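You operate a simulated robot arm through the tools that you are given. There is no shell and no other tool. Be economical: measure what you need, move in short steps, check, and stop when the job is done.

You run a simulated robot arm. Do the job below in one go: nothing can be reset, and whatever is moved stays where it is left.

TASK
Get the mud off the step stool and off the game board.
Fine: brush for the stool, orange pad for the board; put both back.
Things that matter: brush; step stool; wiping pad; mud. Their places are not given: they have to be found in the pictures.

It is judged by the outcome, as a careful person would: the job done as asked, and still so three seconds after it is handed in. It fails if anything else is knocked over, pushed out of place, dropped, spilled or broken.

THE ROBOT
A 6-joint arm with a two-finger parallel gripper, fixed in place. Base frame: the origin is at the foot of the arm, x ahead of it, y to its left, z up. Lengths are in m, angles in degrees, forces in N, time in s.
With the tool pointing down near the work surface it reaches from about 0.34 to 0.82 m from the base axis. Its first joint turns from -166.0 to 166.0 degrees. Payload 3.91 kg.
The TCP is the grasp point between the finger pads, 0.03 m short of the fingertips. In the tool frame z runs along the fingers and y along their closing line. Largest opening 0.11 m; finger width 0.02, thickness 0.01; the body of the gripper, 0.048 by 0.112 m, starts 0.055 m behind the TCP.
Orientation is told as [roll, pitch, yaw] about the base's x, y, z axes, in that order, counted from this pose: with the fingers straight down and closing along the base's y, the tool's x points along the base's -x, its y along +y and its z along -z.

THE INTERFACE
- The arm moves only by the tool arm_command. Its argument "plan" is a list that holds one entry, the list of rows, each a list of 7 numbers: the turn, a rotation vector about the tool's x, y, z in degrees, then the shift along the tool's x, y, z in m, then the finger opening in m, from 0 to 0.11. In form: [[[wx, wy, wz, x, y, z, jaw], ...]]. A call has 1 to 8 rows; each row shifts and turns the commanded pose from where the row before left it, along the tool's axes as they then stand. Each row takes 0.2 s and may step no farther than 0.05 m and 8.6 degrees from the row before; otherwise, or with a gripper value out of range, the whole call is refused. Where a pose cannot be reached the arm comes as near as it can. A force on the tool above 40 N (or 10 N above the force at the start of the call, whichever is more), or a blocked arm, ends the call early, and 0.2 s more pass. The fingers move at their own pace (about 0.045 m/s each) and stop on an object; they squeeze with about 41 N. The grip force told is the motor's: it shows also when the fingers shut on nothing. Time passes only in rows, and 0.2 s behind the last, so rows that do not move let the fingers close. It gives the time, the measured TCP pose, the force on the tool (base axes), the opening and the grip force at its end, in the units of the frame above (readings bear some noise).
- Cameras (640 x 400 px; columns grow to the right, rows downward): "scene" is fixed at [0.3993, 0.6541, 1.53]; the picture's right is [-1.00, -0.01, 0.00], its down [-0.01, 0.85, -0.52] and it looks along [0.00, -0.52, -0.85] (base axes); focal length 214 px, centre (320, 200). "wrist" rides on the gripper at [-0.036, 0, -0.057] in the tool frame; the picture's right is [0.00, -1.00, 0.00], its down [0.97, 0.00, -0.24] and it looks along [0.24, 0.00, 0.97] (tool axes); focal length 218 px, centre (320, 200).
- capture(camera): a new picture of that camera. It takes no simulated time.
- lift_body(by): slides the trunk up (or, below 0, down) by that many m; the arm rides with it, the base frame stays. It gives what a move gives, with no picture.
- point_at(camera, pixels): for up to 12 pixels [column, row] of the newest picture of that camera ("zoom" is the newest enlarged one), the place [x, y, z] in the base frame of the surface seen there, good to about 0.002 m, but the place of the scene camera against the robot may be out by one fixed shift of up to 0.025 m in any direction. It takes no simulated time.
- close_up(camera, box): a new picture of the part [left, top, right, bottom] of that camera's present view, enlarged. It takes no simulated time.
- hand_in(): hands the job in; it is judged then, once.

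Keep the steps short. Do not move on a guess: measure, check each grasp and each placing, and mend mistakes. In all there are 80 turns and 54 pictures (those below and enlarged ones count). Leave the gripper open and the arm clear of the work at the hand-in unless told otherwise, and finish with a single line.

The tools are called after ">>>" by a JSON object that holds its "op" and its "data". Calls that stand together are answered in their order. arm_command: Moves the arm, as the interface text tells. Its arguments: {"type":"object","properties":{"plan":{"type":"array"}},"required":["plan"]} The other tools are called the same way: lift_body (by) slides the trunk up or down; capture (camera) takes a picture; point_at (camera, pixels) gives the place of the surface under pixels of a picture; close_up (camera, box) takes an enlarged picture of a part of a camera's view; hand_in () hands the job in.

At the start:

```text
time: 0.0
ee_pos: [0.293, 0.2756, 1.2341]
tcp_rot: [0.0, 0.0, 0.0]
ft_force: [0.1, -0.2, 0.7]
opening: 0.1102
finger_force: 0.1
trunk travel left (down, up): [-0.55, 0.06]
```

scene: 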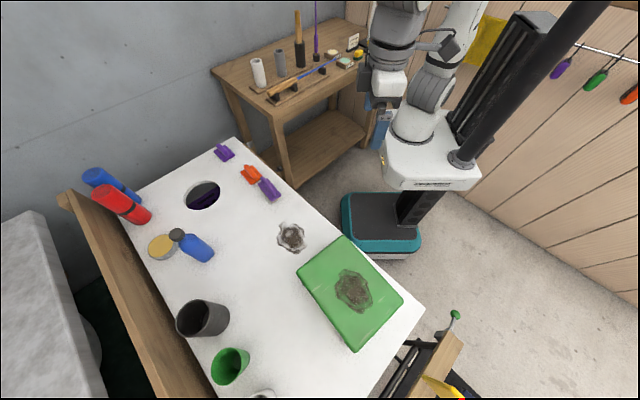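
wrist: 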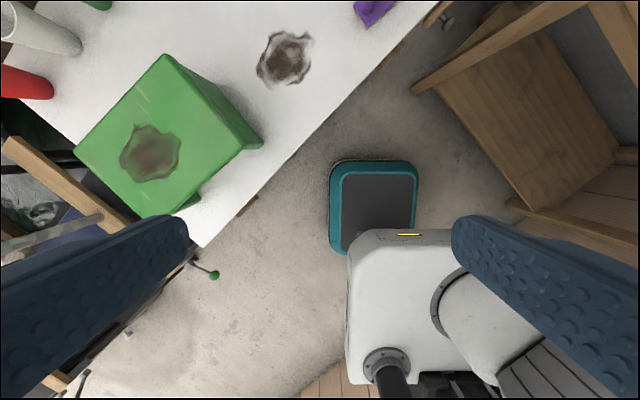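

I see a green stool with mud near (352,290) and mud on a white board near (291,237). There are small orange and purple items near (250,173), and more tools on the back bench. I'll enlarge these areas to identify them.

>>> {"op": "close_up", "data": {"camera": "scene", "box": [190, 130, 310, 205]}}

>>> {"op": "close_up", "data": {"camera": "scene", "box": [210, 10, 380, 116]}}

>>> {"op": "close_up", "data": {"camera": "scene", "box": [60, 130, 460, 400]}}

```text
5.33 times, centred on (250, 168) of scene
```

zoom: 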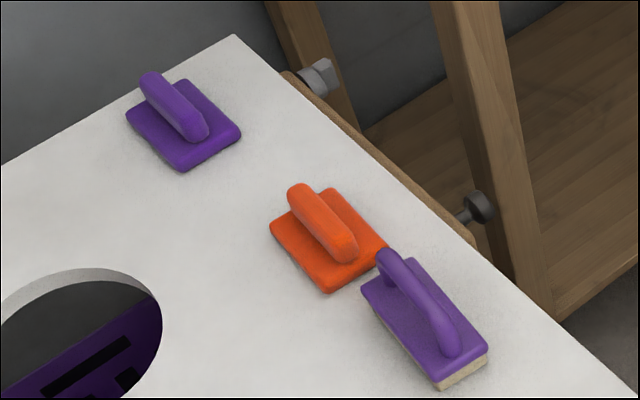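

```text
3.76 times, centred on (295, 63) of scene
```

zoom: 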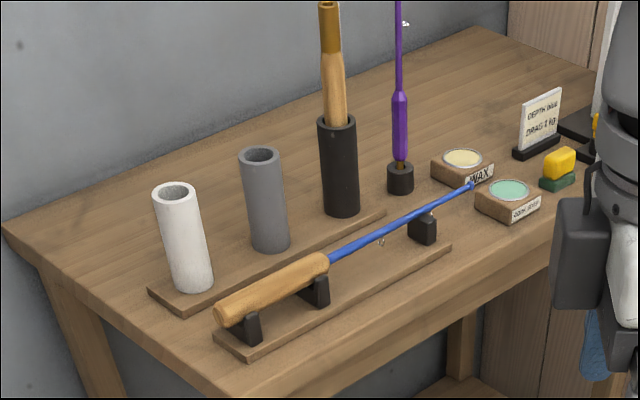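

```text
1.48 times, centred on (260, 265) of scene
```

zoom: 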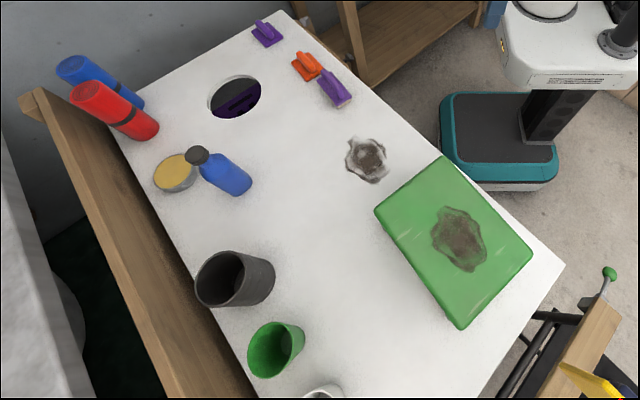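

The purple tool with bristles at (268,188) is the brush and the orange pad is at (250,173). The purple pad at (223,152) isn't needed. Next I'll measure their places.

>>> {"op": "point_at", "data": {"camera": "scene", "pixels": [[268, 188], [250, 173], [223, 152], [291, 237], [352, 290], [340, 238], [298, 268], [357, 350], [403, 296], [235, 137], [420, 310], [280, 210]]}}

>>> {"op": "point_at", "data": {"camera": "wrist", "pixels": [[150, 152], [286, 57], [165, 55], [75, 152], [235, 135], [150, 210], [122, 152], [180, 152], [150, 125], [150, 180], [372, 10], [203, 245]]}}

```text
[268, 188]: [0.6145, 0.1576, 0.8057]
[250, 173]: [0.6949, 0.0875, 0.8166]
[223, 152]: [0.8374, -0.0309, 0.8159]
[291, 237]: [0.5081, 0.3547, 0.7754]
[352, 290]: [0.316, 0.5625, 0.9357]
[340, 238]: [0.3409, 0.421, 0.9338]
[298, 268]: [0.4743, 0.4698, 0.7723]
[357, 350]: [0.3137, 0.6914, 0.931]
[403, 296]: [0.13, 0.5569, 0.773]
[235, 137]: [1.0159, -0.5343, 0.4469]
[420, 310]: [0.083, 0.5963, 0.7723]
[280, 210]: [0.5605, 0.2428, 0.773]
```

```text
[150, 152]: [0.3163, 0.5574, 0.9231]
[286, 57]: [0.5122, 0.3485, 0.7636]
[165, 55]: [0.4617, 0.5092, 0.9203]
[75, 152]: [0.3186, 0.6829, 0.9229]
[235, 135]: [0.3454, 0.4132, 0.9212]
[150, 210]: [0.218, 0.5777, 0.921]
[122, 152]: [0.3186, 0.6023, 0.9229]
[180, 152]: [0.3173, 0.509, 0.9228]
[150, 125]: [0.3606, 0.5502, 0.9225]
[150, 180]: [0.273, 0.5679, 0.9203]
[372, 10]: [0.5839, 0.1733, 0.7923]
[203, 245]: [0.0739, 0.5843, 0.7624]
```

The offset of the scene camera in z is about +0.012. I'll move toward the brush and pad, staying high, and look with the wrist camera.

>>> {"op": "arm_command", "data": {"plan": [[[0, 0, 0, -0.0375, -0.016, 0.022, 0.11], [0, 0, 0, -0.0375, -0.016, 0.022, 0.11], [0, 0, 0, -0.0375, -0.016, 0.022, 0.11], [0, 0, 0, -0.0375, -0.016, 0.022, 0.11], [0, 0, 0, -0.0375, -0.016, 0.022, 0.11], [0, 0, 0, -0.0375, -0.016, 0.022, 0.11], [0, 0, 0, -0.0375, -0.016, 0.022, 0.11], [0, 0, 0, -0.0375, -0.016, 0.022, 0.11]]]}}

>>> {"op": "capture", "data": {"camera": "wrist"}}

```text
time: 1.8
ee_pos: [0.5964, 0.1481, 1.0572]
tcp_rot: [0.0, 0.1, 0.1]
ft_force: [0.7, 0.0, -0.5]
opening: 0.1101
finger_force: 0.0
trunk travel left (down, up): [-0.55, 0.06]
```

```text
48 pictures are left
```

wrist: 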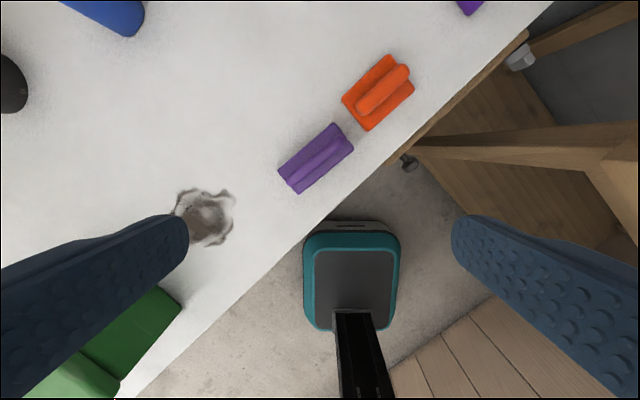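

The brush and pad are clearly visible. I'll enlarge them and then measure.

>>> {"op": "close_up", "data": {"camera": "wrist", "box": [256, 40, 432, 150]}}

>>> {"op": "close_up", "data": {"camera": "wrist", "box": [256, 100, 384, 210]}}

```text
3.64 times, centred on (344, 95) of wrist
```

zoom: 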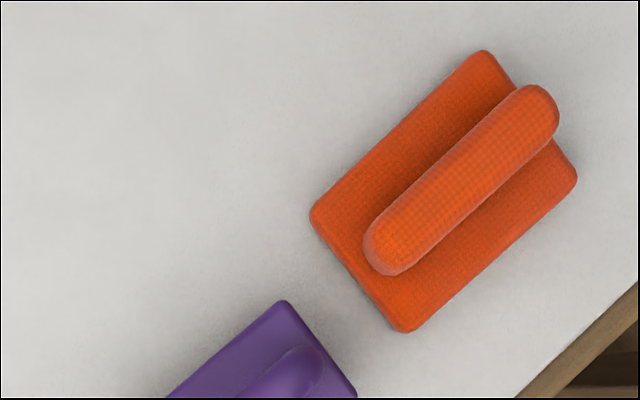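

```text
3.64 times, centred on (320, 155) of wrist
```

zoom: 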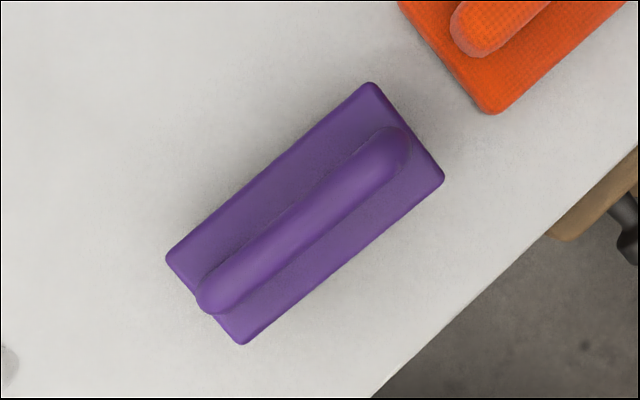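

Measuring the brush in the zoom, and the pad and mud in the wrist picture.

>>> {"op": "point_at", "data": {"camera": "zoom", "pixels": [[215, 295], [300, 222], [395, 150], [172, 260], [242, 340], [370, 88], [440, 180], [285, 208], [316, 236], [345, 180], [260, 258]]}}

>>> {"op": "point_at", "data": {"camera": "wrist", "pixels": [[404, 70], [364, 107], [383, 90], [390, 57], [344, 99], [368, 129], [413, 88], [207, 217], [183, 194], [233, 194], [230, 240], [197, 243]]}}

```text
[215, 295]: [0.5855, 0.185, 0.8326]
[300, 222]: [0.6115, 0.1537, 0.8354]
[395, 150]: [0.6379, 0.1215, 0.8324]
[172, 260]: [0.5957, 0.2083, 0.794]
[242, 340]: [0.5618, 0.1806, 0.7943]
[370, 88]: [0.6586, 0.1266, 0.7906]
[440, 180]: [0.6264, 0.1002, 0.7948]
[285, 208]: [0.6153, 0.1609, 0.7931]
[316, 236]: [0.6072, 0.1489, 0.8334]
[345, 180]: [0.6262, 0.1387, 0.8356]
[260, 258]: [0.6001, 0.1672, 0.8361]
```

```text
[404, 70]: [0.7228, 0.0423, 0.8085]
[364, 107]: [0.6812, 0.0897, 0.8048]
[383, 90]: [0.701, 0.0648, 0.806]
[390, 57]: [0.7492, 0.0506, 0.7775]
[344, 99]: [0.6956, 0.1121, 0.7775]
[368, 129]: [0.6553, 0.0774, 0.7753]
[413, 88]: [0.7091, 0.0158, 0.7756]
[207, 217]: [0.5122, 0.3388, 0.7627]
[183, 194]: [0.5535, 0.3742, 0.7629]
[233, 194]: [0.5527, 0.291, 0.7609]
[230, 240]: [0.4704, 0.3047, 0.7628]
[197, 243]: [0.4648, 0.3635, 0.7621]
```

The brush handle runs at about −51.7°, centred at (0.6117, 0.1535), with its top at 0.836 and the block top at 0.794. I'll centre over it, turn the fingers across the handle, and descend to about 0.92.

>>> {"op": "arm_command", "data": {"plan": [[[0, 0, 0, -0.0151, 0.0053, 0.0, 0.11], [0, 0, 7.4, 0, 0, 0.02, 0.11], [0, 0, 7.4, 0, 0, 0.02, 0.11], [0, 0, 7.4, 0, 0, 0.02, 0.11], [0, 0, 7.4, 0, 0, 0.02, 0.11], [0, 0, 7.4, 0, 0, 0.02, 0.11], [0, 0, 7.4, 0, 0, 0.02, 0.11], [0, 0, 7.3, 0, 0, 0.02, 0.11]]]}}

>>> {"op": "capture", "data": {"camera": "wrist"}}

```text
time: 3.6
ee_pos: [0.61, 0.1526, 0.9181]
tcp_rot: [0.0, 0.0, -51.8]
ft_force: [0.1, 0.3, -0.9]
opening: 0.1101
finger_force: 0.1
trunk travel left (down, up): [-0.55, 0.06]
```

```text
45 pictures are left
```

wrist: 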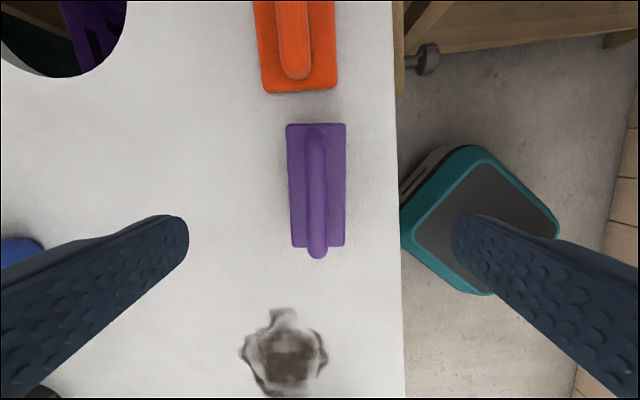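

The brush is squarely aligned. I'll check the handle centre once more before going down.

>>> {"op": "point_at", "data": {"camera": "wrist", "pixels": [[316, 140], [316, 190], [317, 245], [298, 190], [337, 190], [290, 126], [344, 126], [294, 244], [342, 244], [268, 90], [336, 87]]}}

```text
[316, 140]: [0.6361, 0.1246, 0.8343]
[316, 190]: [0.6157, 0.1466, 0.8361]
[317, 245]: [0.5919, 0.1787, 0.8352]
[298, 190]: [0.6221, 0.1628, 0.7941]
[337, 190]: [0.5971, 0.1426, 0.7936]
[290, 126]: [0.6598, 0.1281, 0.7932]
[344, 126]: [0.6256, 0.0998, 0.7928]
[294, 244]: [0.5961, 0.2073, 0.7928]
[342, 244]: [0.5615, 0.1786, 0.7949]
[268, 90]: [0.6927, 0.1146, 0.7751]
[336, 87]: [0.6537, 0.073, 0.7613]
```

Centred within about 1 mm. Descending to TCP z≈0.829, so the tips are 5 mm above the block, then closing.

>>> {"op": "arm_command", "data": {"plan": [[[0, 0, 0, 0, 0, 0.035, 0.11], [0, 0, 0, 0, 0, 0.035, 0.11], [0, 0, 0, 0, 0, 0.0192, 0.11], [0, 0, 0, 0, 0, 0, 0.06], [0, 0, 0, 0, 0, 0, 0.0], [0, 0, 0, 0, 0, 0, 0.0], [0, 0, 0, 0, 0, 0, 0.0], [0, 0, 0, 0, 0, 0, 0.0]]]}}

```text
time: 5.4
ee_pos: [0.6082, 0.1519, 0.8302]
tcp_rot: [0.0, 0.0, -51.7]
ft_force: [-0.6, 0.0, -0.2]
opening: 0.0158
finger_force: 12.5
trunk travel left (down, up): [-0.55, 0.06]
```

The fingers hold the handle at 0.0158 m. I'll let the grip settle, then lift 0.12 and check.

>>> {"op": "arm_command", "data": {"plan": [[[0, 0, 0, 0, 0, 0, 0.0], [0, 0, 0, 0, 0, 0, 0.0], [0, 0, 0, 0, 0, -0.01, 0.0], [0, 0, 0, 0, 0, -0.03, 0.0], [0, 0, 0, 0, 0, -0.045, 0.0], [0, 0, 0, 0, 0, -0.045, 0.0], [0, 0, 0, 0, 0, -0.045, 0.0], [0, 0, 0, 0, 0, -0.045, 0.0]]]}}

>>> {"op": "capture", "data": {"camera": "wrist"}}

```text
time: 7.2
ee_pos: [0.6086, 0.1526, 1.0488]
tcp_rot: [0.0, 0.1, -51.7]
ft_force: [0.2, 0.2, -0.1]
opening: 0.0
finger_force: 37.5
trunk travel left (down, up): [-0.55, 0.06]
```

```text
44 pictures are left
```

wrist: 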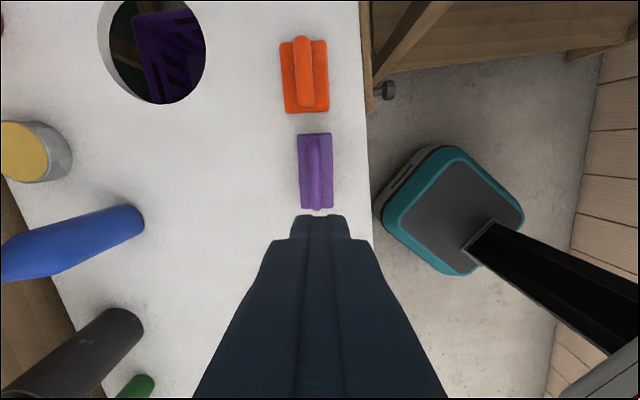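

The fingers shut on nothing, so the handle slipped out. I'll check whether the brush has shifted and how the handle is shaped.

>>> {"op": "close_up", "data": {"camera": "wrist", "box": [260, 110, 388, 220]}}

>>> {"op": "close_up", "data": {"camera": "scene", "box": [230, 155, 300, 210]}}

>>> {"op": "point_at", "data": {"camera": "wrist", "pixels": [[318, 140], [318, 170], [318, 200], [299, 136], [331, 135], [302, 207], [331, 207], [305, 170], [328, 170]]}}

```text
3.64 times, centred on (324, 165) of wrist
```

zoom: 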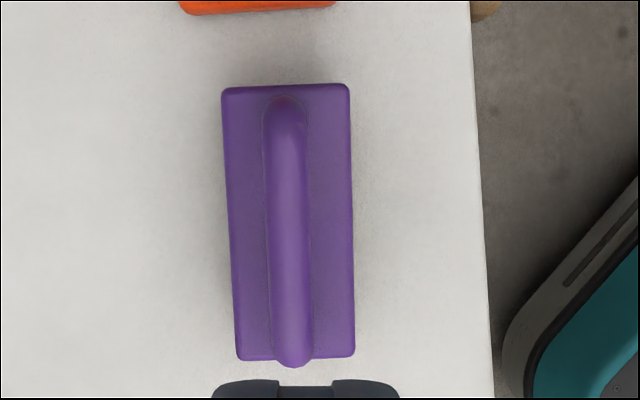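

```text
7.27 times, centred on (265, 182) of scene
```

zoom: 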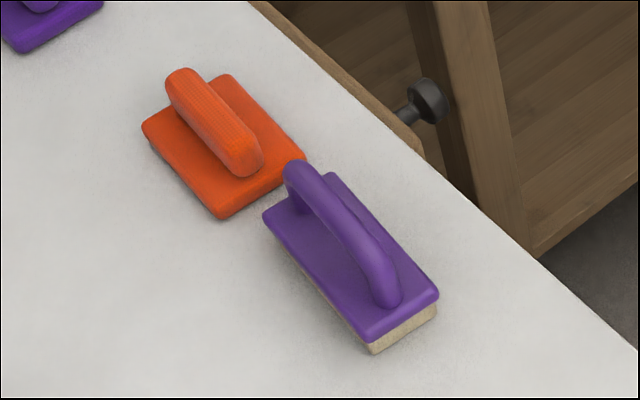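

```text
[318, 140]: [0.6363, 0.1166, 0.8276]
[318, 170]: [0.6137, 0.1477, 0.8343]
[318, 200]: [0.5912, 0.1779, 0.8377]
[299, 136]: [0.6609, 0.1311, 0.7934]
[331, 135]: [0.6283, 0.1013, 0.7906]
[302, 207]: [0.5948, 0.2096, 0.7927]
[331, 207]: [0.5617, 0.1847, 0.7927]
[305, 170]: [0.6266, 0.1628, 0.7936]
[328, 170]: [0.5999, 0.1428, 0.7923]
```

The brush moved only ~3 mm and the TCP sat ~4 mm to one side. I'll open, shift +4.5 mm along tool y, go down to z≈0.827 and close partway, with a look before gripping.

>>> {"op": "arm_command", "data": {"plan": [[[0, 0, 0, 0, 0.0045, 0, 0.11], [0, 0, 0, 0, 0, 0.04, 0.08], [0, 0, 0, 0, 0, 0.04, 0.06], [0, 0, 0, 0, 0, 0.04, 0.06], [0, 0, 0, 0, 0, 0, 0.06], [0, 0, 0, 0, 0, 0, 0.06]]]}}

>>> {"op": "capture", "data": {"camera": "wrist"}}

```text
time: 8.6
ee_pos: [0.6121, 0.1552, 0.9264]
tcp_rot: [0.0, 0.0, -51.7]
ft_force: [-0.6, -0.7, 0.7]
opening: 0.0602
finger_force: 0.1
trunk travel left (down, up): [-0.55, 0.06]
```

```text
41 pictures are left
```

wrist: 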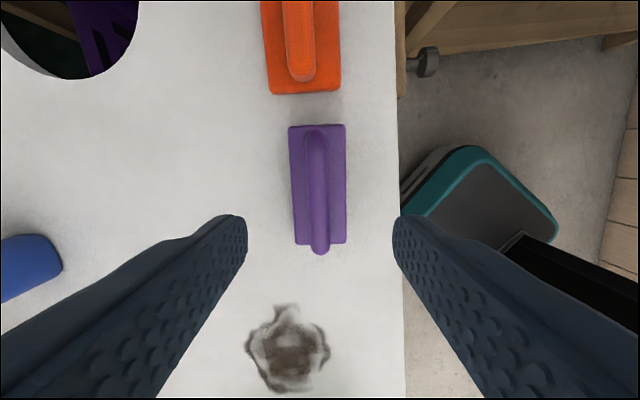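

The handle (col ~318) lies midway between the fingers. Descending to about 0.828 and closing with enough rows to see a real grip.

>>> {"op": "arm_command", "data": {"plan": [[[0, 0, 0, 0, 0, 0.04, 0.06], [0, 0, 0, 0, 0, 0.04, 0.06], [0, 0, 0, 0, 0, 0.0185, 0.06], [0, 0, 0, 0, 0, 0, 0.06], [0, 0, 0, 0, 0, 0, 0.03], [0, 0, 0, 0, 0, 0, 0.005], [0, 0, 0, 0, 0, 0, 0.005], [0, 0, 0, 0, 0, 0, 0.005]]]}}

>>> {"op": "capture", "data": {"camera": "wrist"}}

```text
time: 10.4
ee_pos: [0.6122, 0.1554, 0.8297]
tcp_rot: [0.1, 0.0, -51.7]
ft_force: [0.3, -0.4, 0.8]
opening: 0.0151
finger_force: 40.6
trunk travel left (down, up): [-0.55, 0.06]
```

```text
40 pictures are left
```

wrist: 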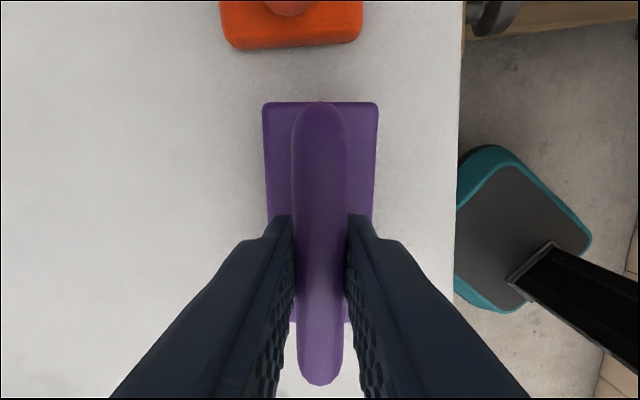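

A firm grip this time: 0.0151 m at 40.6 N. Lifting slowly and re-checking.

>>> {"op": "arm_command", "data": {"plan": [[[0, 0, 0, 0, 0, -0.005, 0.005], [0, 0, 0, 0, 0, -0.01, 0.005], [0, 0, 0, 0, 0, -0.015, 0.005], [0, 0, 0, 0, 0, -0.015, 0.005]]]}}

>>> {"op": "capture", "data": {"camera": "wrist"}}

```text
time: 11.4
ee_pos: [0.6122, 0.1569, 0.875]
tcp_rot: [0.0, -0.1, -51.6]
ft_force: [0.4, -0.4, -0.7]
opening: 0.0154
finger_force: 40.8
trunk travel left (down, up): [-0.55, 0.06]
```

```text
39 pictures are left
```

wrist: 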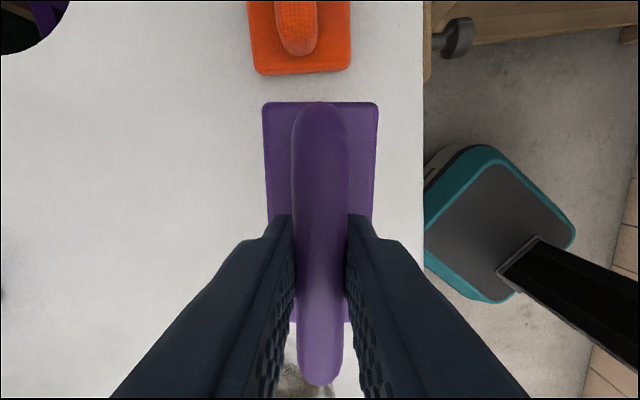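

The brush is held and lifted; its bristles are about 0.067 below the TCP. I'll lift to ~1.06 and carry it along tool +x toward the stool.

>>> {"op": "arm_command", "data": {"plan": [[[0, 0, 0, 0, 0, -0.04, 0.005], [0, 0, 0, 0, 0, -0.045, 0.005], [0, 0, 0, 0, 0, -0.045, 0.005], [0, 0, 0, 0, 0, -0.045, 0.005], [0, 0, 0, 0.03, 0.002, -0.01, 0.005], [0, 0, 0, 0.045, 0.002, 0, 0.005], [0, 0, 0, 0.045, 0.002, 0, 0.005], [0, 0, 0, 0.045, 0.002, 0, 0.005]]]}}

>>> {"op": "arm_command", "data": {"plan": [[[0, 0, 0, 0.04, 0.002, 0, 0.005], [0, 0, 0, 0.04, 0.001, 0, 0.005], [0, 0, 0, 0.04, 0, 0, 0.005]]]}}

>>> {"op": "capture", "data": {"camera": "wrist"}}

```text
time: 13.2
ee_pos: [0.5147, 0.2917, 1.061]
tcp_rot: [0.1, 0.0, -51.8]
ft_force: [0.6, 1.7, -2.1]
opening: 0.0151
finger_force: 41.1
trunk travel left (down, up): [-0.55, 0.06]
```

```text
time: 14.0
ee_pos: [0.4453, 0.3895, 1.0604]
tcp_rot: [0.1, 0.2, -51.6]
ft_force: [0.1, 0.3, -0.5]
opening: 0.0151
finger_force: 40.5
trunk travel left (down, up): [-0.55, 0.06]
```

```text
38 pictures are left
```

wrist: 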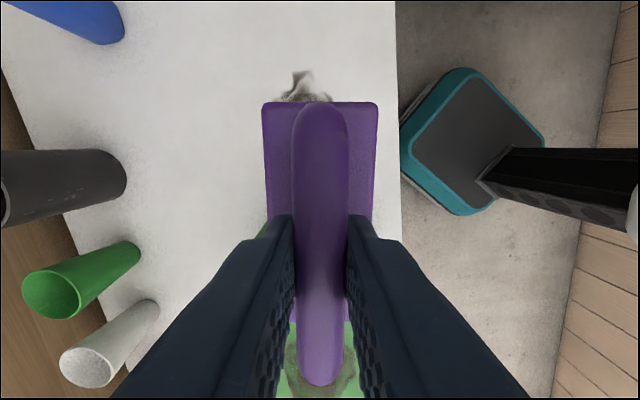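

The brush hides the stool in the wrist view. I'll measure the mud's extent with an enlarged scene view instead.

>>> {"op": "close_up", "data": {"camera": "scene", "box": [262, 210, 422, 360]}}

```text
2.67 times, centred on (342, 285) of scene
```

zoom: 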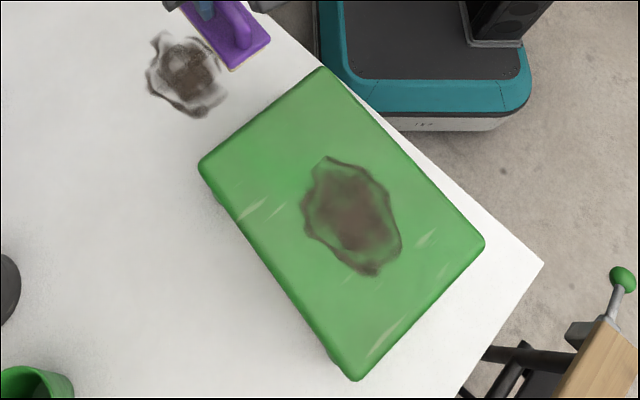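

Measuring mud outline and stool corners.

>>> {"op": "point_at", "data": {"camera": "zoom", "pixels": [[327, 157], [390, 195], [401, 245], [376, 276], [340, 262], [301, 220], [305, 190], [325, 72], [205, 165], [352, 372], [480, 240], [165, 45]]}}

```text
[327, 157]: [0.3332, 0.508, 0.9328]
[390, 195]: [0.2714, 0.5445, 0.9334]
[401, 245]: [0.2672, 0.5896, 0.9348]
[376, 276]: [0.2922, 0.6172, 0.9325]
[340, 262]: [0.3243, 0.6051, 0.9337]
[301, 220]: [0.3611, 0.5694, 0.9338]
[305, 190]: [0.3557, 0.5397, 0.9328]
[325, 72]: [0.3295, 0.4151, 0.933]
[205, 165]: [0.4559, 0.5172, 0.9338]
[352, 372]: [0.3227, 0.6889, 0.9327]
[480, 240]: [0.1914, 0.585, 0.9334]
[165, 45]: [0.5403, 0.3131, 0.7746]
```

In tool axes the mud spans u≈0.187–0.298 and v≈0.546–0.632 on a stool top at z≈0.922. The brush's long side lies along u, so I'll sweep along tool y in two lanes. Moving over the starting edge and descending to just above contact.

>>> {"op": "arm_command", "data": {"plan": [[[0, 0, 0, 0.0397, -0.0112, 0, 0.005], [0, 0, 0, 0.0397, -0.0112, 0, 0.005], [0, 0, 0, 0.0397, -0.0112, 0, 0.005], [0, 0, 0, 0.0397, -0.0112, 0, 0.005], [0, 0, 0, 0.0395, -0.0112, 0.01, 0.005], [0, 0, 0, 0, 0, 0.03, 0.005], [0, 0, 0, 0, 0, 0.015, 0.005], [0, 0, 0, 0, 0, 0, 0.005]]]}}

>>> {"op": "close_up", "data": {"camera": "scene", "box": [262, 210, 422, 360]}}

```text
time: 15.8
ee_pos: [0.2772, 0.5069, 1.0048]
tcp_rot: [-0.1, -0.1, -51.7]
ft_force: [-0.1, -0.7, -0.9]
opening: 0.0151
finger_force: 40.7
trunk travel left (down, up): [-0.55, 0.06]
```

```text
2.67 times, centred on (342, 285) of scene
```

zoom: 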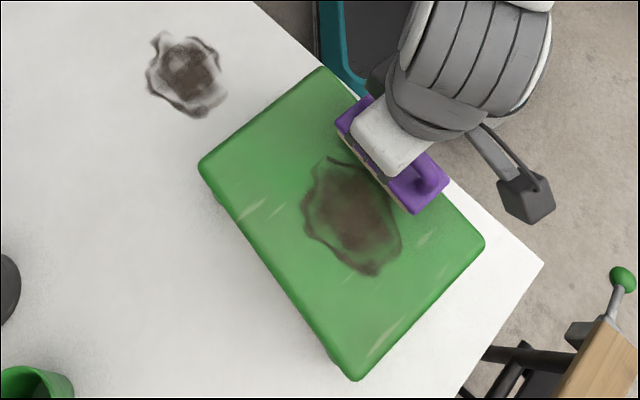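

The brush is aligned along the mud's near edge and parallel to the stool. Coming down slowly until contact shows.

>>> {"op": "arm_command", "data": {"plan": [[[0, 0, 0, 0, 0, 0.008, 0.005], [0, 0, 0, 0, 0, 0.006, 0.005], [0, 0, 0, 0, 0, 0.002, 0.005], [0, 0, 0, 0, 0, 0, 0.005]]]}}

```text
time: 16.8
ee_pos: [0.2776, 0.507, 0.9902]
tcp_rot: [0.0, 0.0, -51.7]
ft_force: [0.7, 0.3, 2.4]
opening: 0.0151
finger_force: 41.3
trunk travel left (down, up): [-0.55, 0.06]
```

The force reads 2.4 N, just touching. Another 1.5 mm.

>>> {"op": "arm_command", "data": {"plan": [[[0, 0, 0, 0, 0, 0.0015, 0.005], [0, 0, 0, 0, 0, 0, 0.005]]]}}

```text
time: 17.4
ee_pos: [0.2782, 0.5083, 0.9891]
tcp_rot: [0.3, 0.1, -51.8]
ft_force: [2.0, 2.6, 15.3]
opening: 0.015
finger_force: 40.2
trunk travel left (down, up): [-0.55, 0.06]
```

Contact is stiff (15 N). I'll back off 0.7 mm and sweep along tool +y across the mud.

>>> {"op": "arm_command", "data": {"plan": [[[0, 0, 0, 0, 0.014, -0.0007, 0.005], [0, 0, 0, 0, 0.014, 0, 0.005], [0, 0, 0, 0, 0.014, 0, 0.005], [0, 0, 0, 0, 0.014, 0, 0.005], [0, 0, 0, 0, 0.014, 0, 0.005], [0, 0, 0, 0, 0.014, 0, 0.005], [0, 0, 0, 0, 0.014, 0, 0.005], [0, 0, 0, 0, 0.014, 0, 0.005]]]}}

>>> {"op": "close_up", "data": {"camera": "scene", "box": [262, 210, 422, 360]}}

```text
time: 19.2
ee_pos: [0.3632, 0.5759, 0.9903]
tcp_rot: [0.1, -0.1, -51.7]
ft_force: [-2.7, -2.5, 15.9]
opening: 0.0154
finger_force: 41.3
trunk travel left (down, up): [-0.55, 0.06]
```

```text
2.67 times, centred on (342, 285) of scene
```

zoom: 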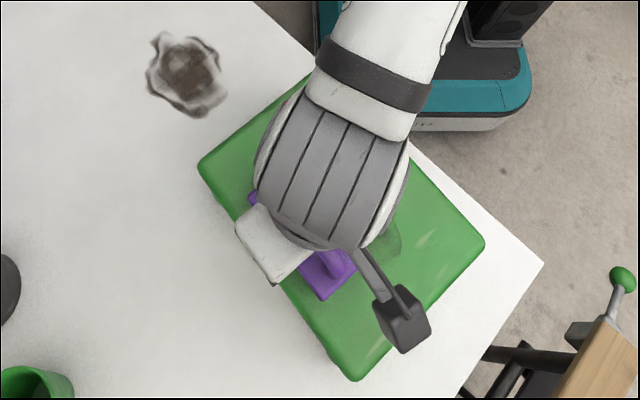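

The stool hasn't moved and the mud is fading. Shifting +0.03 along u and sweeping back.

>>> {"op": "arm_command", "data": {"plan": [[[0, 0, 0, 0.03, 0, -0.0003, 0.005], [0, 0, 0, 0, -0.016, 0, 0.005], [0, 0, 0, 0, -0.016, 0, 0.005], [0, 0, 0, 0, -0.016, 0, 0.005], [0, 0, 0, 0, -0.016, 0, 0.005], [0, 0, 0, 0, -0.016, 0, 0.005], [0, 0, 0, 0, -0.016, 0, 0.005], [0, 0, 0, 0, -0.016, 0, 0.005]]]}}

>>> {"op": "close_up", "data": {"camera": "scene", "box": [262, 210, 422, 360]}}

```text
time: 21.0
ee_pos: [0.2572, 0.5314, 0.9909]
tcp_rot: [0.3, 0.3, -51.7]
ft_force: [5.5, 1.2, 35.8]
opening: 0.0149
finger_force: 41.7
trunk travel left (down, up): [-0.55, 0.06]
```

```text
2.67 times, centred on (342, 285) of scene
```

zoom: 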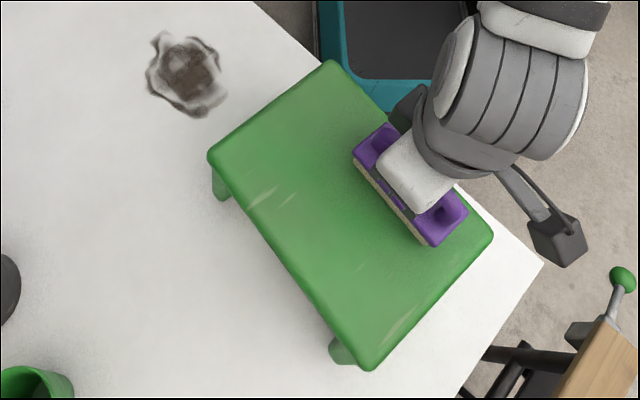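

The mud is gone, but pressing near the edge is tipping the stool: 36 N, with its far legs lifting. I'll ease straight up gently so it settles.

>>> {"op": "arm_command", "data": {"plan": [[[0, 0, 0, 0, 0, -0.001, 0.005], [0, 0, 0, 0, 0, -0.001, 0.005], [0, 0, 0, 0, 0, -0.001, 0.005], [0, 0, 0, 0, 0, -0.001, 0.005], [0, 0, 0, 0, 0, -0.002, 0.005], [0, 0, 0, 0, 0, -0.002, 0.005], [0, 0, 0, 0, 0, -0.002, 0.005], [0, 0, 0, 0, 0, -0.004, 0.005]]]}}

>>> {"op": "close_up", "data": {"camera": "scene", "box": [262, 210, 422, 360]}}

```text
time: 22.8
ee_pos: [0.257, 0.5311, 1.0024]
tcp_rot: [0.1, 0.0, -51.8]
ft_force: [-0.1, 0.8, -1.3]
opening: 0.0149
finger_force: 41.1
trunk travel left (down, up): [-0.55, 0.06]
```

```text
2.67 times, centred on (342, 285) of scene
```

zoom: 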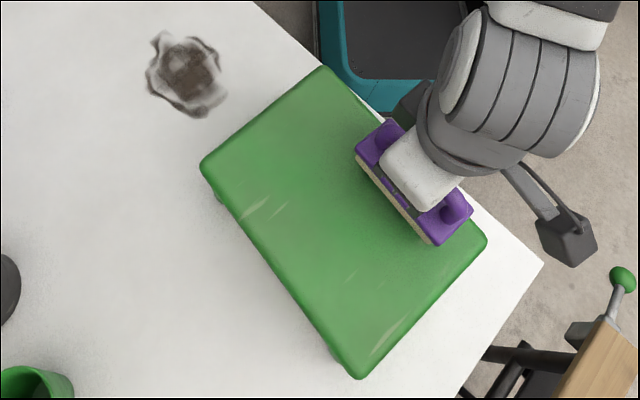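

The stool settled back within 1–2 mm and its top looks clean. Lifting and moving back toward the brush's spot.

>>> {"op": "arm_command", "data": {"plan": [[[0, 0, 0, 0, 0, -0.025, 0.005], [0, 0, 0, 0, 0, -0.03, 0.005], [0, 0, 0, -0.03, 0.004, 0, 0.005], [0, 0, 0, -0.047, 0.004, 0, 0.005], [0, 0, 0, -0.047, 0.004, 0, 0.005], [0, 0, 0, -0.047, 0.004, 0, 0.005], [0, 0, 0, -0.047, 0.004, 0, 0.005], [0, 0, 0, -0.047, 0.004, 0, 0.005]]]}}

>>> {"op": "close_up", "data": {"camera": "scene", "box": [262, 210, 422, 360]}}

```text
time: 24.6
ee_pos: [0.4427, 0.336, 1.0556]
tcp_rot: [0.0, -0.1, -51.6]
ft_force: [-0.7, -0.4, -1.2]
opening: 0.0148
finger_force: 40.7
trunk travel left (down, up): [-0.55, 0.06]
```

```text
2.67 times, centred on (342, 285) of scene
```

zoom: 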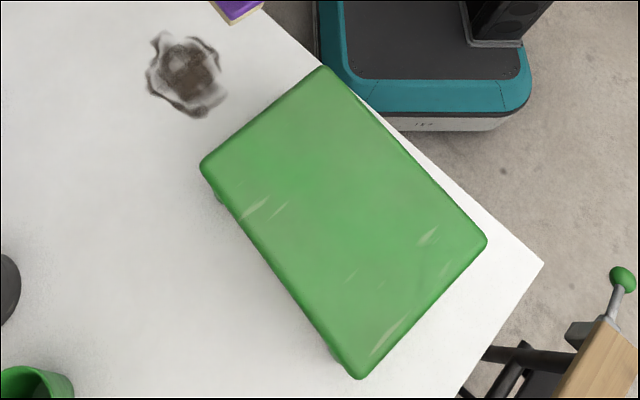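

The stool looks nearly clean. I'll zoom in tightly for residue.

>>> {"op": "close_up", "data": {"camera": "scene", "box": [325, 255, 425, 325]}}

```text
5.71 times, centred on (375, 290) of scene
```

zoom: 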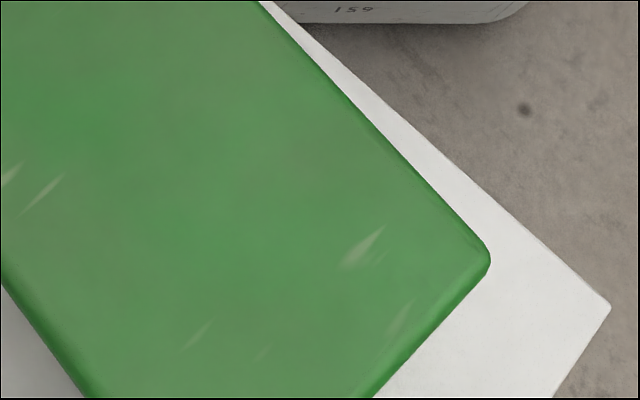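

>>> {"op": "close_up", "data": {"camera": "scene", "box": [305, 250, 405, 330]}}

```text
5.00 times, centred on (355, 290) of scene
```

zoom: 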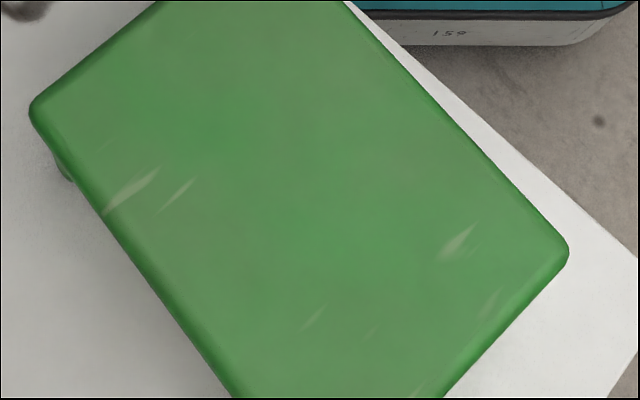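

No mud outline remains, only the plastic's uniform mottling. I'll check it again later with the wrist camera. Carrying the brush to above its original spot at (0.612, 0.1525).

>>> {"op": "arm_command", "data": {"plan": [[[0, 0, 0, -0.0415, 0.0032, 0, 0.005], [0, 0, 0, -0.0415, 0.0032, 0, 0.005], [0, 0, 0, -0.0415, 0.0032, 0, 0.005], [0, 0, 0, -0.0415, 0.0032, 0, 0.005], [0, 0, 0, -0.0415, 0.0032, 0.03, 0.005], [0, 0, 0, -0.0415, 0.003, 0.03, 0.005], [0, 0, 0, 0, 0, 0.04, 0.005], [0, 0, 0, 0, 0, 0.04, 0.005]]]}}

```text
refused: row 5 steps farther than a row can; nothing moved
```

Row 5 was slightly too long. I'll split the move.

>>> {"op": "arm_command", "data": {"plan": [[[0, 0, 0, -0.0415, 0.0032, 0, 0.005], [0, 0, 0, -0.0415, 0.0032, 0, 0.005], [0, 0, 0, -0.0415, 0.0032, 0, 0.005], [0, 0, 0, -0.0415, 0.0032, 0, 0.005], [0, 0, 0, -0.0415, 0.0032, 0.02, 0.005], [0, 0, 0, -0.0415, 0.003, 0.02, 0.005], [0, 0, 0, 0, 0, 0.045, 0.005], [0, 0, 0, 0, 0, 0.045, 0.005]]]}}

>>> {"op": "capture", "data": {"camera": "wrist"}}

```text
time: 26.4
ee_pos: [0.6089, 0.1541, 0.9275]
tcp_rot: [-0.2, 0.0, -51.7]
ft_force: [1.0, 0.3, -1.0]
opening: 0.015
finger_force: 41.6
trunk travel left (down, up): [-0.55, 0.06]
```

```text
29 pictures are left
```

wrist: 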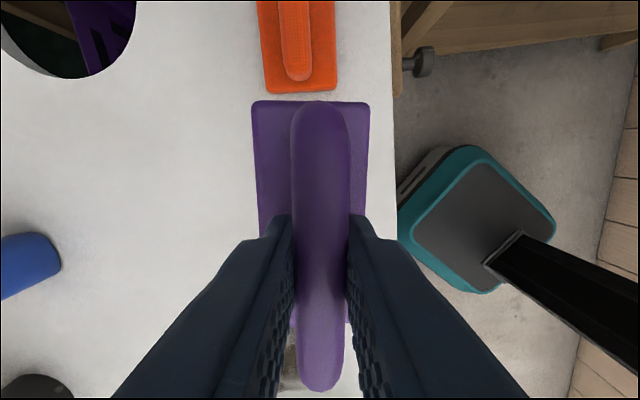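

The brush tilted slightly about its handle during the sweep, and it will flatten on landing. Correcting 3 mm and descending gently.

>>> {"op": "arm_command", "data": {"plan": [[[0, 0, 0, -0.003, 0.0013, 0.04, 0.005], [0, 0, 0, 0, 0, 0.035, 0.005], [0, 0, 0, 0, 0, 0.014, 0.005], [0, 0, 0, 0, 0, 0.004, 0.005], [0, 0, 0, 0, 0, 0.002, 0.005], [0, 0, 0, 0, 0, 0, 0.005]]]}}

>>> {"op": "capture", "data": {"camera": "wrist"}}

```text
time: 27.8
ee_pos: [0.6131, 0.1539, 0.833]
tcp_rot: [-0.1, 0.0, -51.7]
ft_force: [0.7, -0.3, -1.7]
opening: 0.0147
finger_force: 41.7
trunk travel left (down, up): [-0.55, 0.06]
```

```text
28 pictures are left
```

wrist: 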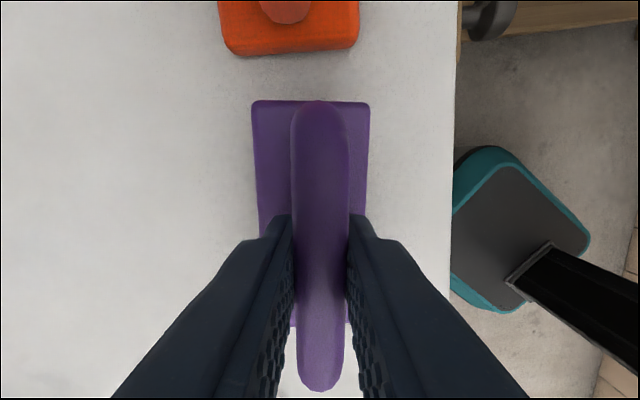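

No contact yet at z 0.833. Easing down 3 mm more.

>>> {"op": "arm_command", "data": {"plan": [[[0, 0, 0, 0, 0, 0.0015, 0.005], [0, 0, 0, 0, 0, 0.0015, 0.005], [0, 0, 0, 0, 0, 0, 0.005]]]}}

```text
time: 28.6
ee_pos: [0.6154, 0.1522, 0.8295]
tcp_rot: [0.1, 0.0, -51.6]
ft_force: [0.7, -0.4, 4.4]
opening: 0.0146
finger_force: 40.8
trunk travel left (down, up): [-0.55, 0.06]
```

Touching (4.4 N). Opening the fingers, then rising.

>>> {"op": "arm_command", "data": {"plan": [[[0, 0, 0, 0, 0, 0, 0.03], [0, 0, 0, 0, 0, 0, 0.06], [0, 0, 0, 0, 0, 0, 0.06], [0, 0, 0, 0, 0, -0.03, 0.06], [0, 0, 0, 0, 0, -0.045, 0.06], [0, 0, 0, 0, 0, -0.045, 0.09], [0, 0, 0, -0.02, 0, -0.03, 0.11]]]}}

>>> {"op": "capture", "data": {"camera": "wrist"}}

```text
time: 30.2
ee_pos: [0.6244, 0.1369, 0.9795]
tcp_rot: [-0.1, -0.1, -51.5]
ft_force: [0.9, 0.1, -0.8]
opening: 0.11
finger_force: 0.1
trunk travel left (down, up): [-0.55, 0.06]
```

```text
27 pictures are left
```

wrist: 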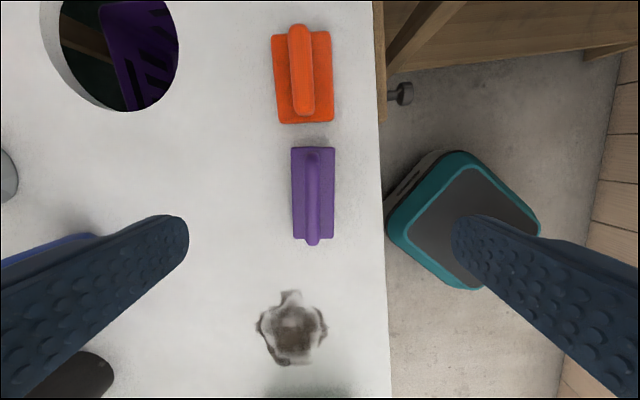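

Brush is down. Measuring its place, the pad, and the board mud's outline.

>>> {"op": "point_at", "data": {"camera": "wrist", "pixels": [[293, 149], [333, 149], [295, 238], [333, 237], [275, 37], [329, 33], [282, 121], [332, 119], [299, 30], [304, 110], [302, 70], [314, 70]]}}

>>> {"op": "point_at", "data": {"camera": "wrist", "pixels": [[288, 292], [325, 325], [318, 352], [285, 363], [266, 352], [257, 325], [300, 293], [272, 302], [292, 70], [314, 90]]}}

```text
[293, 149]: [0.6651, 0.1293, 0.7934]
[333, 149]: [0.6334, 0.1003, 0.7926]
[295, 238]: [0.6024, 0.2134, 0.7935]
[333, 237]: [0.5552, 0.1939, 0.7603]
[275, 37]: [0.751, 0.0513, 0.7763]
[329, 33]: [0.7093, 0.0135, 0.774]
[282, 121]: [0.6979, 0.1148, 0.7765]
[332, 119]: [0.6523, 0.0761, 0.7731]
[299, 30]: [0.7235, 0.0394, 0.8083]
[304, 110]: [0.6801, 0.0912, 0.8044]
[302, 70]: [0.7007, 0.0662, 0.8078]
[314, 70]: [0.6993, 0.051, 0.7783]
```

```text
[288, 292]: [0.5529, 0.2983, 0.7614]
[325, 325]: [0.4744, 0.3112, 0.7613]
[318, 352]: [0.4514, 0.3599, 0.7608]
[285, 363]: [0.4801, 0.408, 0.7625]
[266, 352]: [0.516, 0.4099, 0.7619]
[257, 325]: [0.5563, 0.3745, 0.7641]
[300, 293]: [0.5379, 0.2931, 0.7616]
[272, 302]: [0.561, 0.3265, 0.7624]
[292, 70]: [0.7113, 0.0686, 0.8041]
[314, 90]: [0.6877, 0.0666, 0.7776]
```

The brush sits flat about 8 mm from where it was, and upright. The pad's centre is at (0.702, 0.0655), angle −50°, base top 0.777, handle top 0.808. Moving over the pad.

>>> {"op": "arm_command", "data": {"plan": [[[0, 0, 0, -0.035, 0.0054, 0, 0.11], [0, 0, 0, -0.035, 0.0054, 0, 0.1], [0, 0, 0, -0.0338, 0.0054, 0, 0.08], [0, 0, -1.7, 0, 0, 0.04, 0.07], [0, 0, 0, 0, 0, 0.03, 0.07], [0, 0, 0, 0, 0, 0, 0.07]]]}}

>>> {"op": "capture", "data": {"camera": "wrist"}}

```text
time: 31.6
ee_pos: [0.7018, 0.0657, 0.9088]
tcp_rot: [-0.1, 0.0, -50.1]
ft_force: [0.2, 0.2, 0.0]
opening: 0.0698
finger_force: 0.1
trunk travel left (down, up): [-0.55, 0.06]
```

```text
26 pictures are left
```

wrist: 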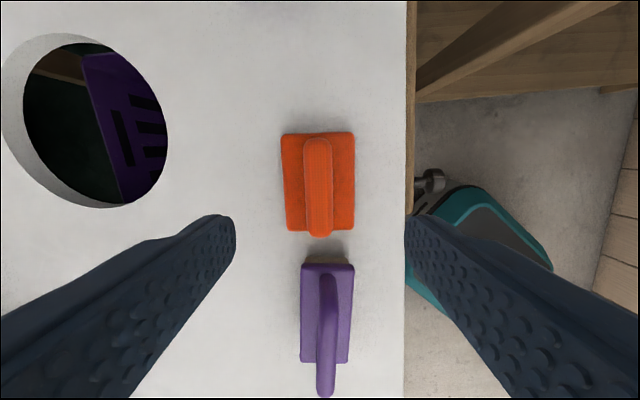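

>>> {"op": "point_at", "data": {"camera": "wrist", "pixels": [[306, 185], [318, 185], [330, 185], [318, 145], [319, 230], [285, 137], [352, 136], [289, 228], [353, 228], [293, 185], [345, 185]]}}

```text
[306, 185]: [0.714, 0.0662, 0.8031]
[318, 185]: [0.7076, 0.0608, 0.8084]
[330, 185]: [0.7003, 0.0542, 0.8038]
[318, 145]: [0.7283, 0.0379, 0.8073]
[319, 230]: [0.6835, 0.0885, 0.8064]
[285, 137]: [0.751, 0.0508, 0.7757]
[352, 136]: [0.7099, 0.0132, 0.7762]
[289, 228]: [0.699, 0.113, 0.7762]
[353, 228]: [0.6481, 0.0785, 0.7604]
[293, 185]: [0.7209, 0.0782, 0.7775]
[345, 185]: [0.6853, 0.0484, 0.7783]
```

The handle centre is 1 mm aside and 4.5 mm farther. Correcting, descending to TCP z≈0.811 and closing.

>>> {"op": "arm_command", "data": {"plan": [[[0, 0, 0, -0.0045, 0.0013, 0.04, 0.07], [0, 0, 0, 0, 0, 0.035, 0.07], [0, 0, 0, 0, 0, 0.0225, 0.07], [0, 0, 0, 0, 0, 0, 0.07], [0, 0, 0, 0, 0, 0, 0.04], [0, 0, 0, 0, 0, 0, 0.01], [0, 0, 0, 0, 0, 0, 0.005], [0, 0, 0, 0, 0, 0, 0.005]]]}}

>>> {"op": "capture", "data": {"camera": "wrist"}}

```text
time: 33.4
ee_pos: [0.7052, 0.062, 0.8121]
tcp_rot: [0.0, 0.0, -49.9]
ft_force: [-0.4, 0.4, -0.1]
opening: 0.0209
finger_force: 38.8
trunk travel left (down, up): [-0.55, 0.06]
```

```text
25 pictures are left
```

wrist: 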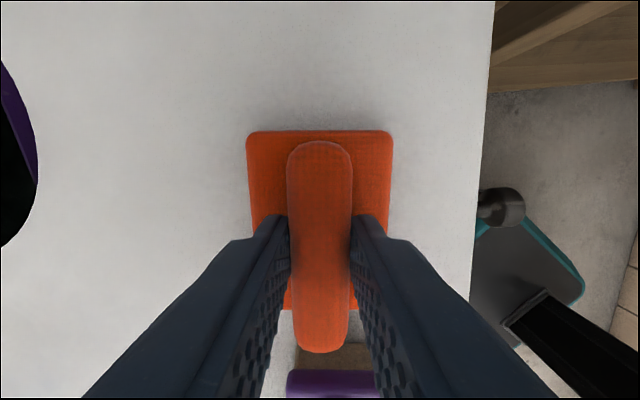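

Gripped at 0.0209 m, 38.8 N. Lifting slowly.

>>> {"op": "arm_command", "data": {"plan": [[[0, 0, 0, 0, 0, -0.005, 0.005], [0, 0, 0, 0, 0, -0.01, 0.005], [0, 0, 0, 0, 0, -0.02, 0.005], [0, 0, 0, 0, 0, -0.035, 0.005], [0, 0, 0, 0, 0, -0.04, 0.005], [0, 0, 0, 0, 0, -0.04, 0.005]]]}}

>>> {"op": "capture", "data": {"camera": "wrist"}}

```text
time: 34.8
ee_pos: [0.7076, 0.063, 0.9645]
tcp_rot: [0.0, -0.1, -50.0]
ft_force: [-0.3, -0.1, -0.4]
opening: 0.0212
finger_force: 41.0
trunk travel left (down, up): [-0.55, 0.06]
```

```text
24 pictures are left
```

wrist: 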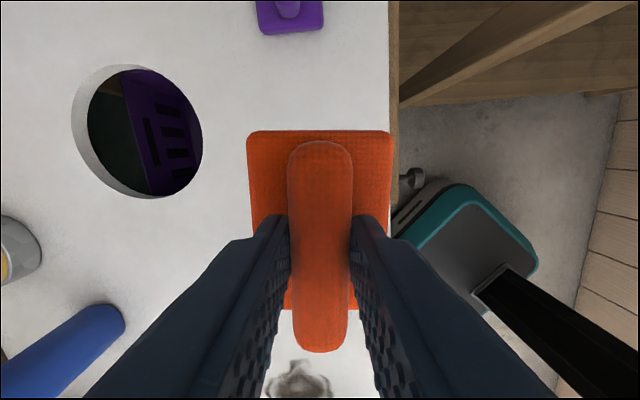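

The pad is held level, its bottom ~0.050 below the TCP. In tool axes the board mud spans u −0.127…0.004 and v 0.563…0.667. Carrying the pad over the brush (79 mm clear) to u≈−0.105, v≈0.583.

>>> {"op": "arm_command", "data": {"plan": [[[0, 0, 0, 0.043, 0, 0, 0.005], [0, 0, 0, 0.043, 0, 0, 0.005], [0, 0, 0, 0.043, 0, 0, 0.005], [0, 0, 0, 0.043, 0, 0, 0.005], [0, 0, 0, 0.043, 0, 0, 0.005], [0, 0, 0, 0.043, 0, 0, 0.005], [0, 0, 0, 0.0436, 0, 0, 0.005], [0, 0, 0, 0, 0, 0.04, 0.005]]]}}

>>> {"op": "close_up", "data": {"camera": "scene", "box": [222, 170, 382, 270]}}

```text
time: 36.6
ee_pos: [0.5136, 0.2945, 0.9235]
tcp_rot: [0.0, 0.0, -50.0]
ft_force: [-0.4, -0.4, -0.7]
opening: 0.0209
finger_force: 41.1
trunk travel left (down, up): [-0.55, 0.06]
```

```text
4.00 times, centred on (302, 220) of scene
```

zoom: 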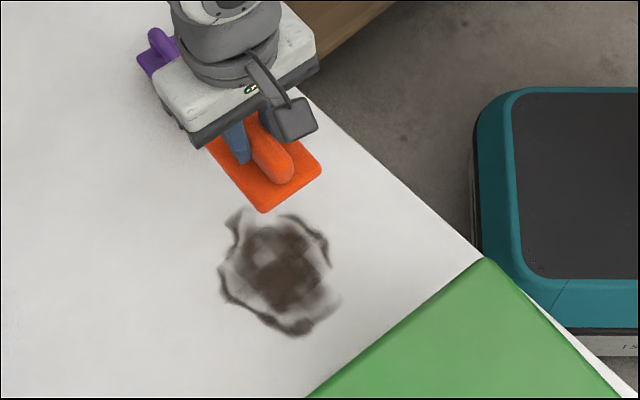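

Positioned above the mud's far-right end. Descending to just above the board.

>>> {"op": "arm_command", "data": {"plan": [[[0, 0, 0, 0, 0, 0.04, 0.005], [0, 0, 0, 0, 0, 0.04, 0.005], [0, 0, 0, 0, 0, 0.022, 0.005], [0, 0, 0, 0, 0, 0.006, 0.005], [0, 0, 0, 0, 0, 0.002, 0.005], [0, 0, 0, 0, 0, 0, 0.005]]]}}

```text
time: 38.0
ee_pos: [0.5143, 0.2937, 0.8123]
tcp_rot: [0.0, 0.0, -50.1]
ft_force: [-0.5, 0.0, -0.9]
opening: 0.0211
finger_force: 41.4
trunk travel left (down, up): [-0.55, 0.06]
```

No contact yet. Down another 1 mm in half-millimetre steps.

>>> {"op": "arm_command", "data": {"plan": [[[0, 0, 0, 0, 0, 0.0007, 0.005], [0, 0, 0, 0, 0, 0.0006, 0.005], [0, 0, 0, 0, 0, 0, 0.005]]]}}

```text
time: 38.8
ee_pos: [0.5119, 0.2944, 0.8116]
tcp_rot: [0.1, -0.1, -50.0]
ft_force: [1.1, -2.2, 4.7]
opening: 0.0208
finger_force: 41.3
trunk travel left (down, up): [-0.55, 0.06]
```

Contact at 4.7 N. Sweeping lane 1 along tool +x, then stepping sideways.

>>> {"op": "arm_command", "data": {"plan": [[[0, 0, 0, 0.018, 0, 0.0004, 0.005], [0, 0, 0, 0.018, 0, 0, 0.005], [0, 0, 0, 0.018, 0, 0, 0.005], [0, 0, 0, 0.018, 0, 0, 0.005], [0, 0, 0, 0.018, 0, 0, 0.005], [0, 0, 0, 0.003, 0.016, 0, 0.005], [0, 0, 0, 0, 0.016, 0, 0.005]]]}}

>>> {"op": "arm_command", "data": {"plan": [[[0, 0, 0, -0.019, 0, 0, 0.005], [0, 0, 0, -0.019, 0, 0, 0.005], [0, 0, 0, -0.019, 0, 0, 0.005], [0, 0, 0, -0.019, 0, 0, 0.005], [0, 0, 0, -0.019, 0, 0, 0.005], [0, 0, 0, 0, 0.017, 0, 0.005], [0, 0, 0, 0, 0.017, 0, 0.005]]]}}

>>> {"op": "arm_command", "data": {"plan": [[[0, 0, 0, 0.019, 0, 0, 0.005], [0, 0, 0, 0.019, 0, 0, 0.005], [0, 0, 0, 0.019, 0, 0, 0.005], [0, 0, 0, 0.019, 0, 0, 0.005], [0, 0, 0, 0.019, 0, 0, 0.005], [0, 0, 0, 0, 0, 0, 0.005]]]}}

>>> {"op": "close_up", "data": {"camera": "scene", "box": [222, 170, 382, 270]}}

```text
time: 40.4
ee_pos: [0.4753, 0.3845, 0.813]
tcp_rot: [-0.1, 0.0, -50.0]
ft_force: [-4.4, -2.3, 9.5]
opening: 0.0208
finger_force: 41.1
trunk travel left (down, up): [-0.55, 0.06]
```

```text
time: 42.0
ee_pos: [0.5627, 0.3326, 0.8113]
tcp_rot: [0.0, 0.0, -49.9]
ft_force: [-2.9, -4.1, 12.4]
opening: 0.021
finger_force: 41.1
trunk travel left (down, up): [-0.55, 0.06]
```

```text
time: 43.4
ee_pos: [0.504, 0.4064, 0.8117]
tcp_rot: [0.1, -0.1, -50.1]
ft_force: [1.7, -2.3, 13.6]
opening: 0.0207
finger_force: 40.6
trunk travel left (down, up): [-0.55, 0.06]
```

```text
4.00 times, centred on (302, 220) of scene
```

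zoom: 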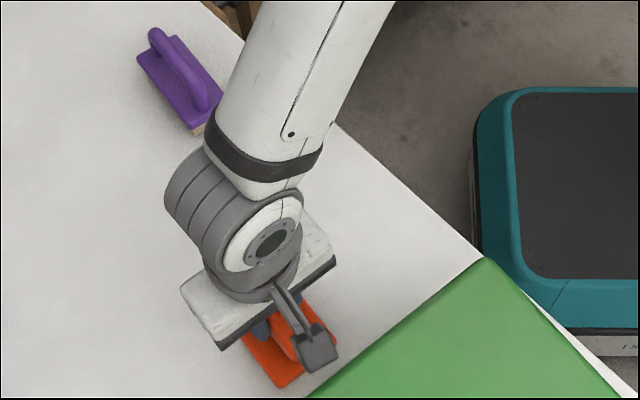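

The visible area looks clean. Lifting and drawing back to see the whole spot.

>>> {"op": "arm_command", "data": {"plan": [[[0, 0, 0, 0, 0, -0.01, 0.005], [0, 0, 0, 0, 0, -0.04, 0.005], [0, 0, 0, 0, 0, -0.045, 0.005], [0, 0, 0, 0, 0, -0.045, 0.005], [0, 0, 0, -0.045, -0.013, 0, 0.005], [0, 0, 0, -0.045, -0.013, 0, 0.005], [0, 0, 0, -0.045, -0.013, 0, 0.005], [0, 0, 0, -0.045, -0.013, 0, 0.005]]]}}

>>> {"op": "close_up", "data": {"camera": "scene", "box": [222, 170, 382, 270]}}

```text
time: 45.2
ee_pos: [0.5817, 0.2352, 0.9509]
tcp_rot: [0.0, 0.0, -50.0]
ft_force: [0.0, -0.3, -0.5]
opening: 0.0211
finger_force: 40.9
trunk travel left (down, up): [-0.55, 0.06]
```

```text
4.00 times, centred on (302, 220) of scene
```

zoom: 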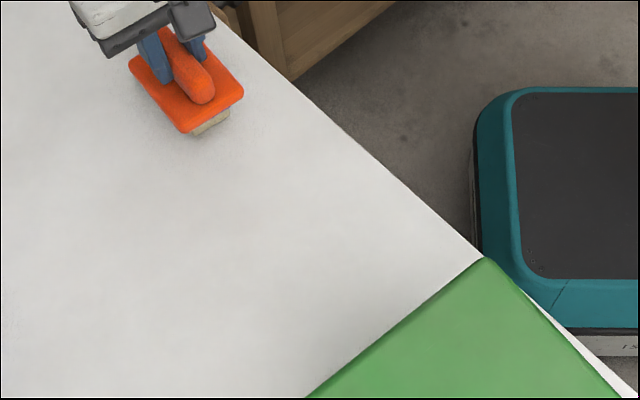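

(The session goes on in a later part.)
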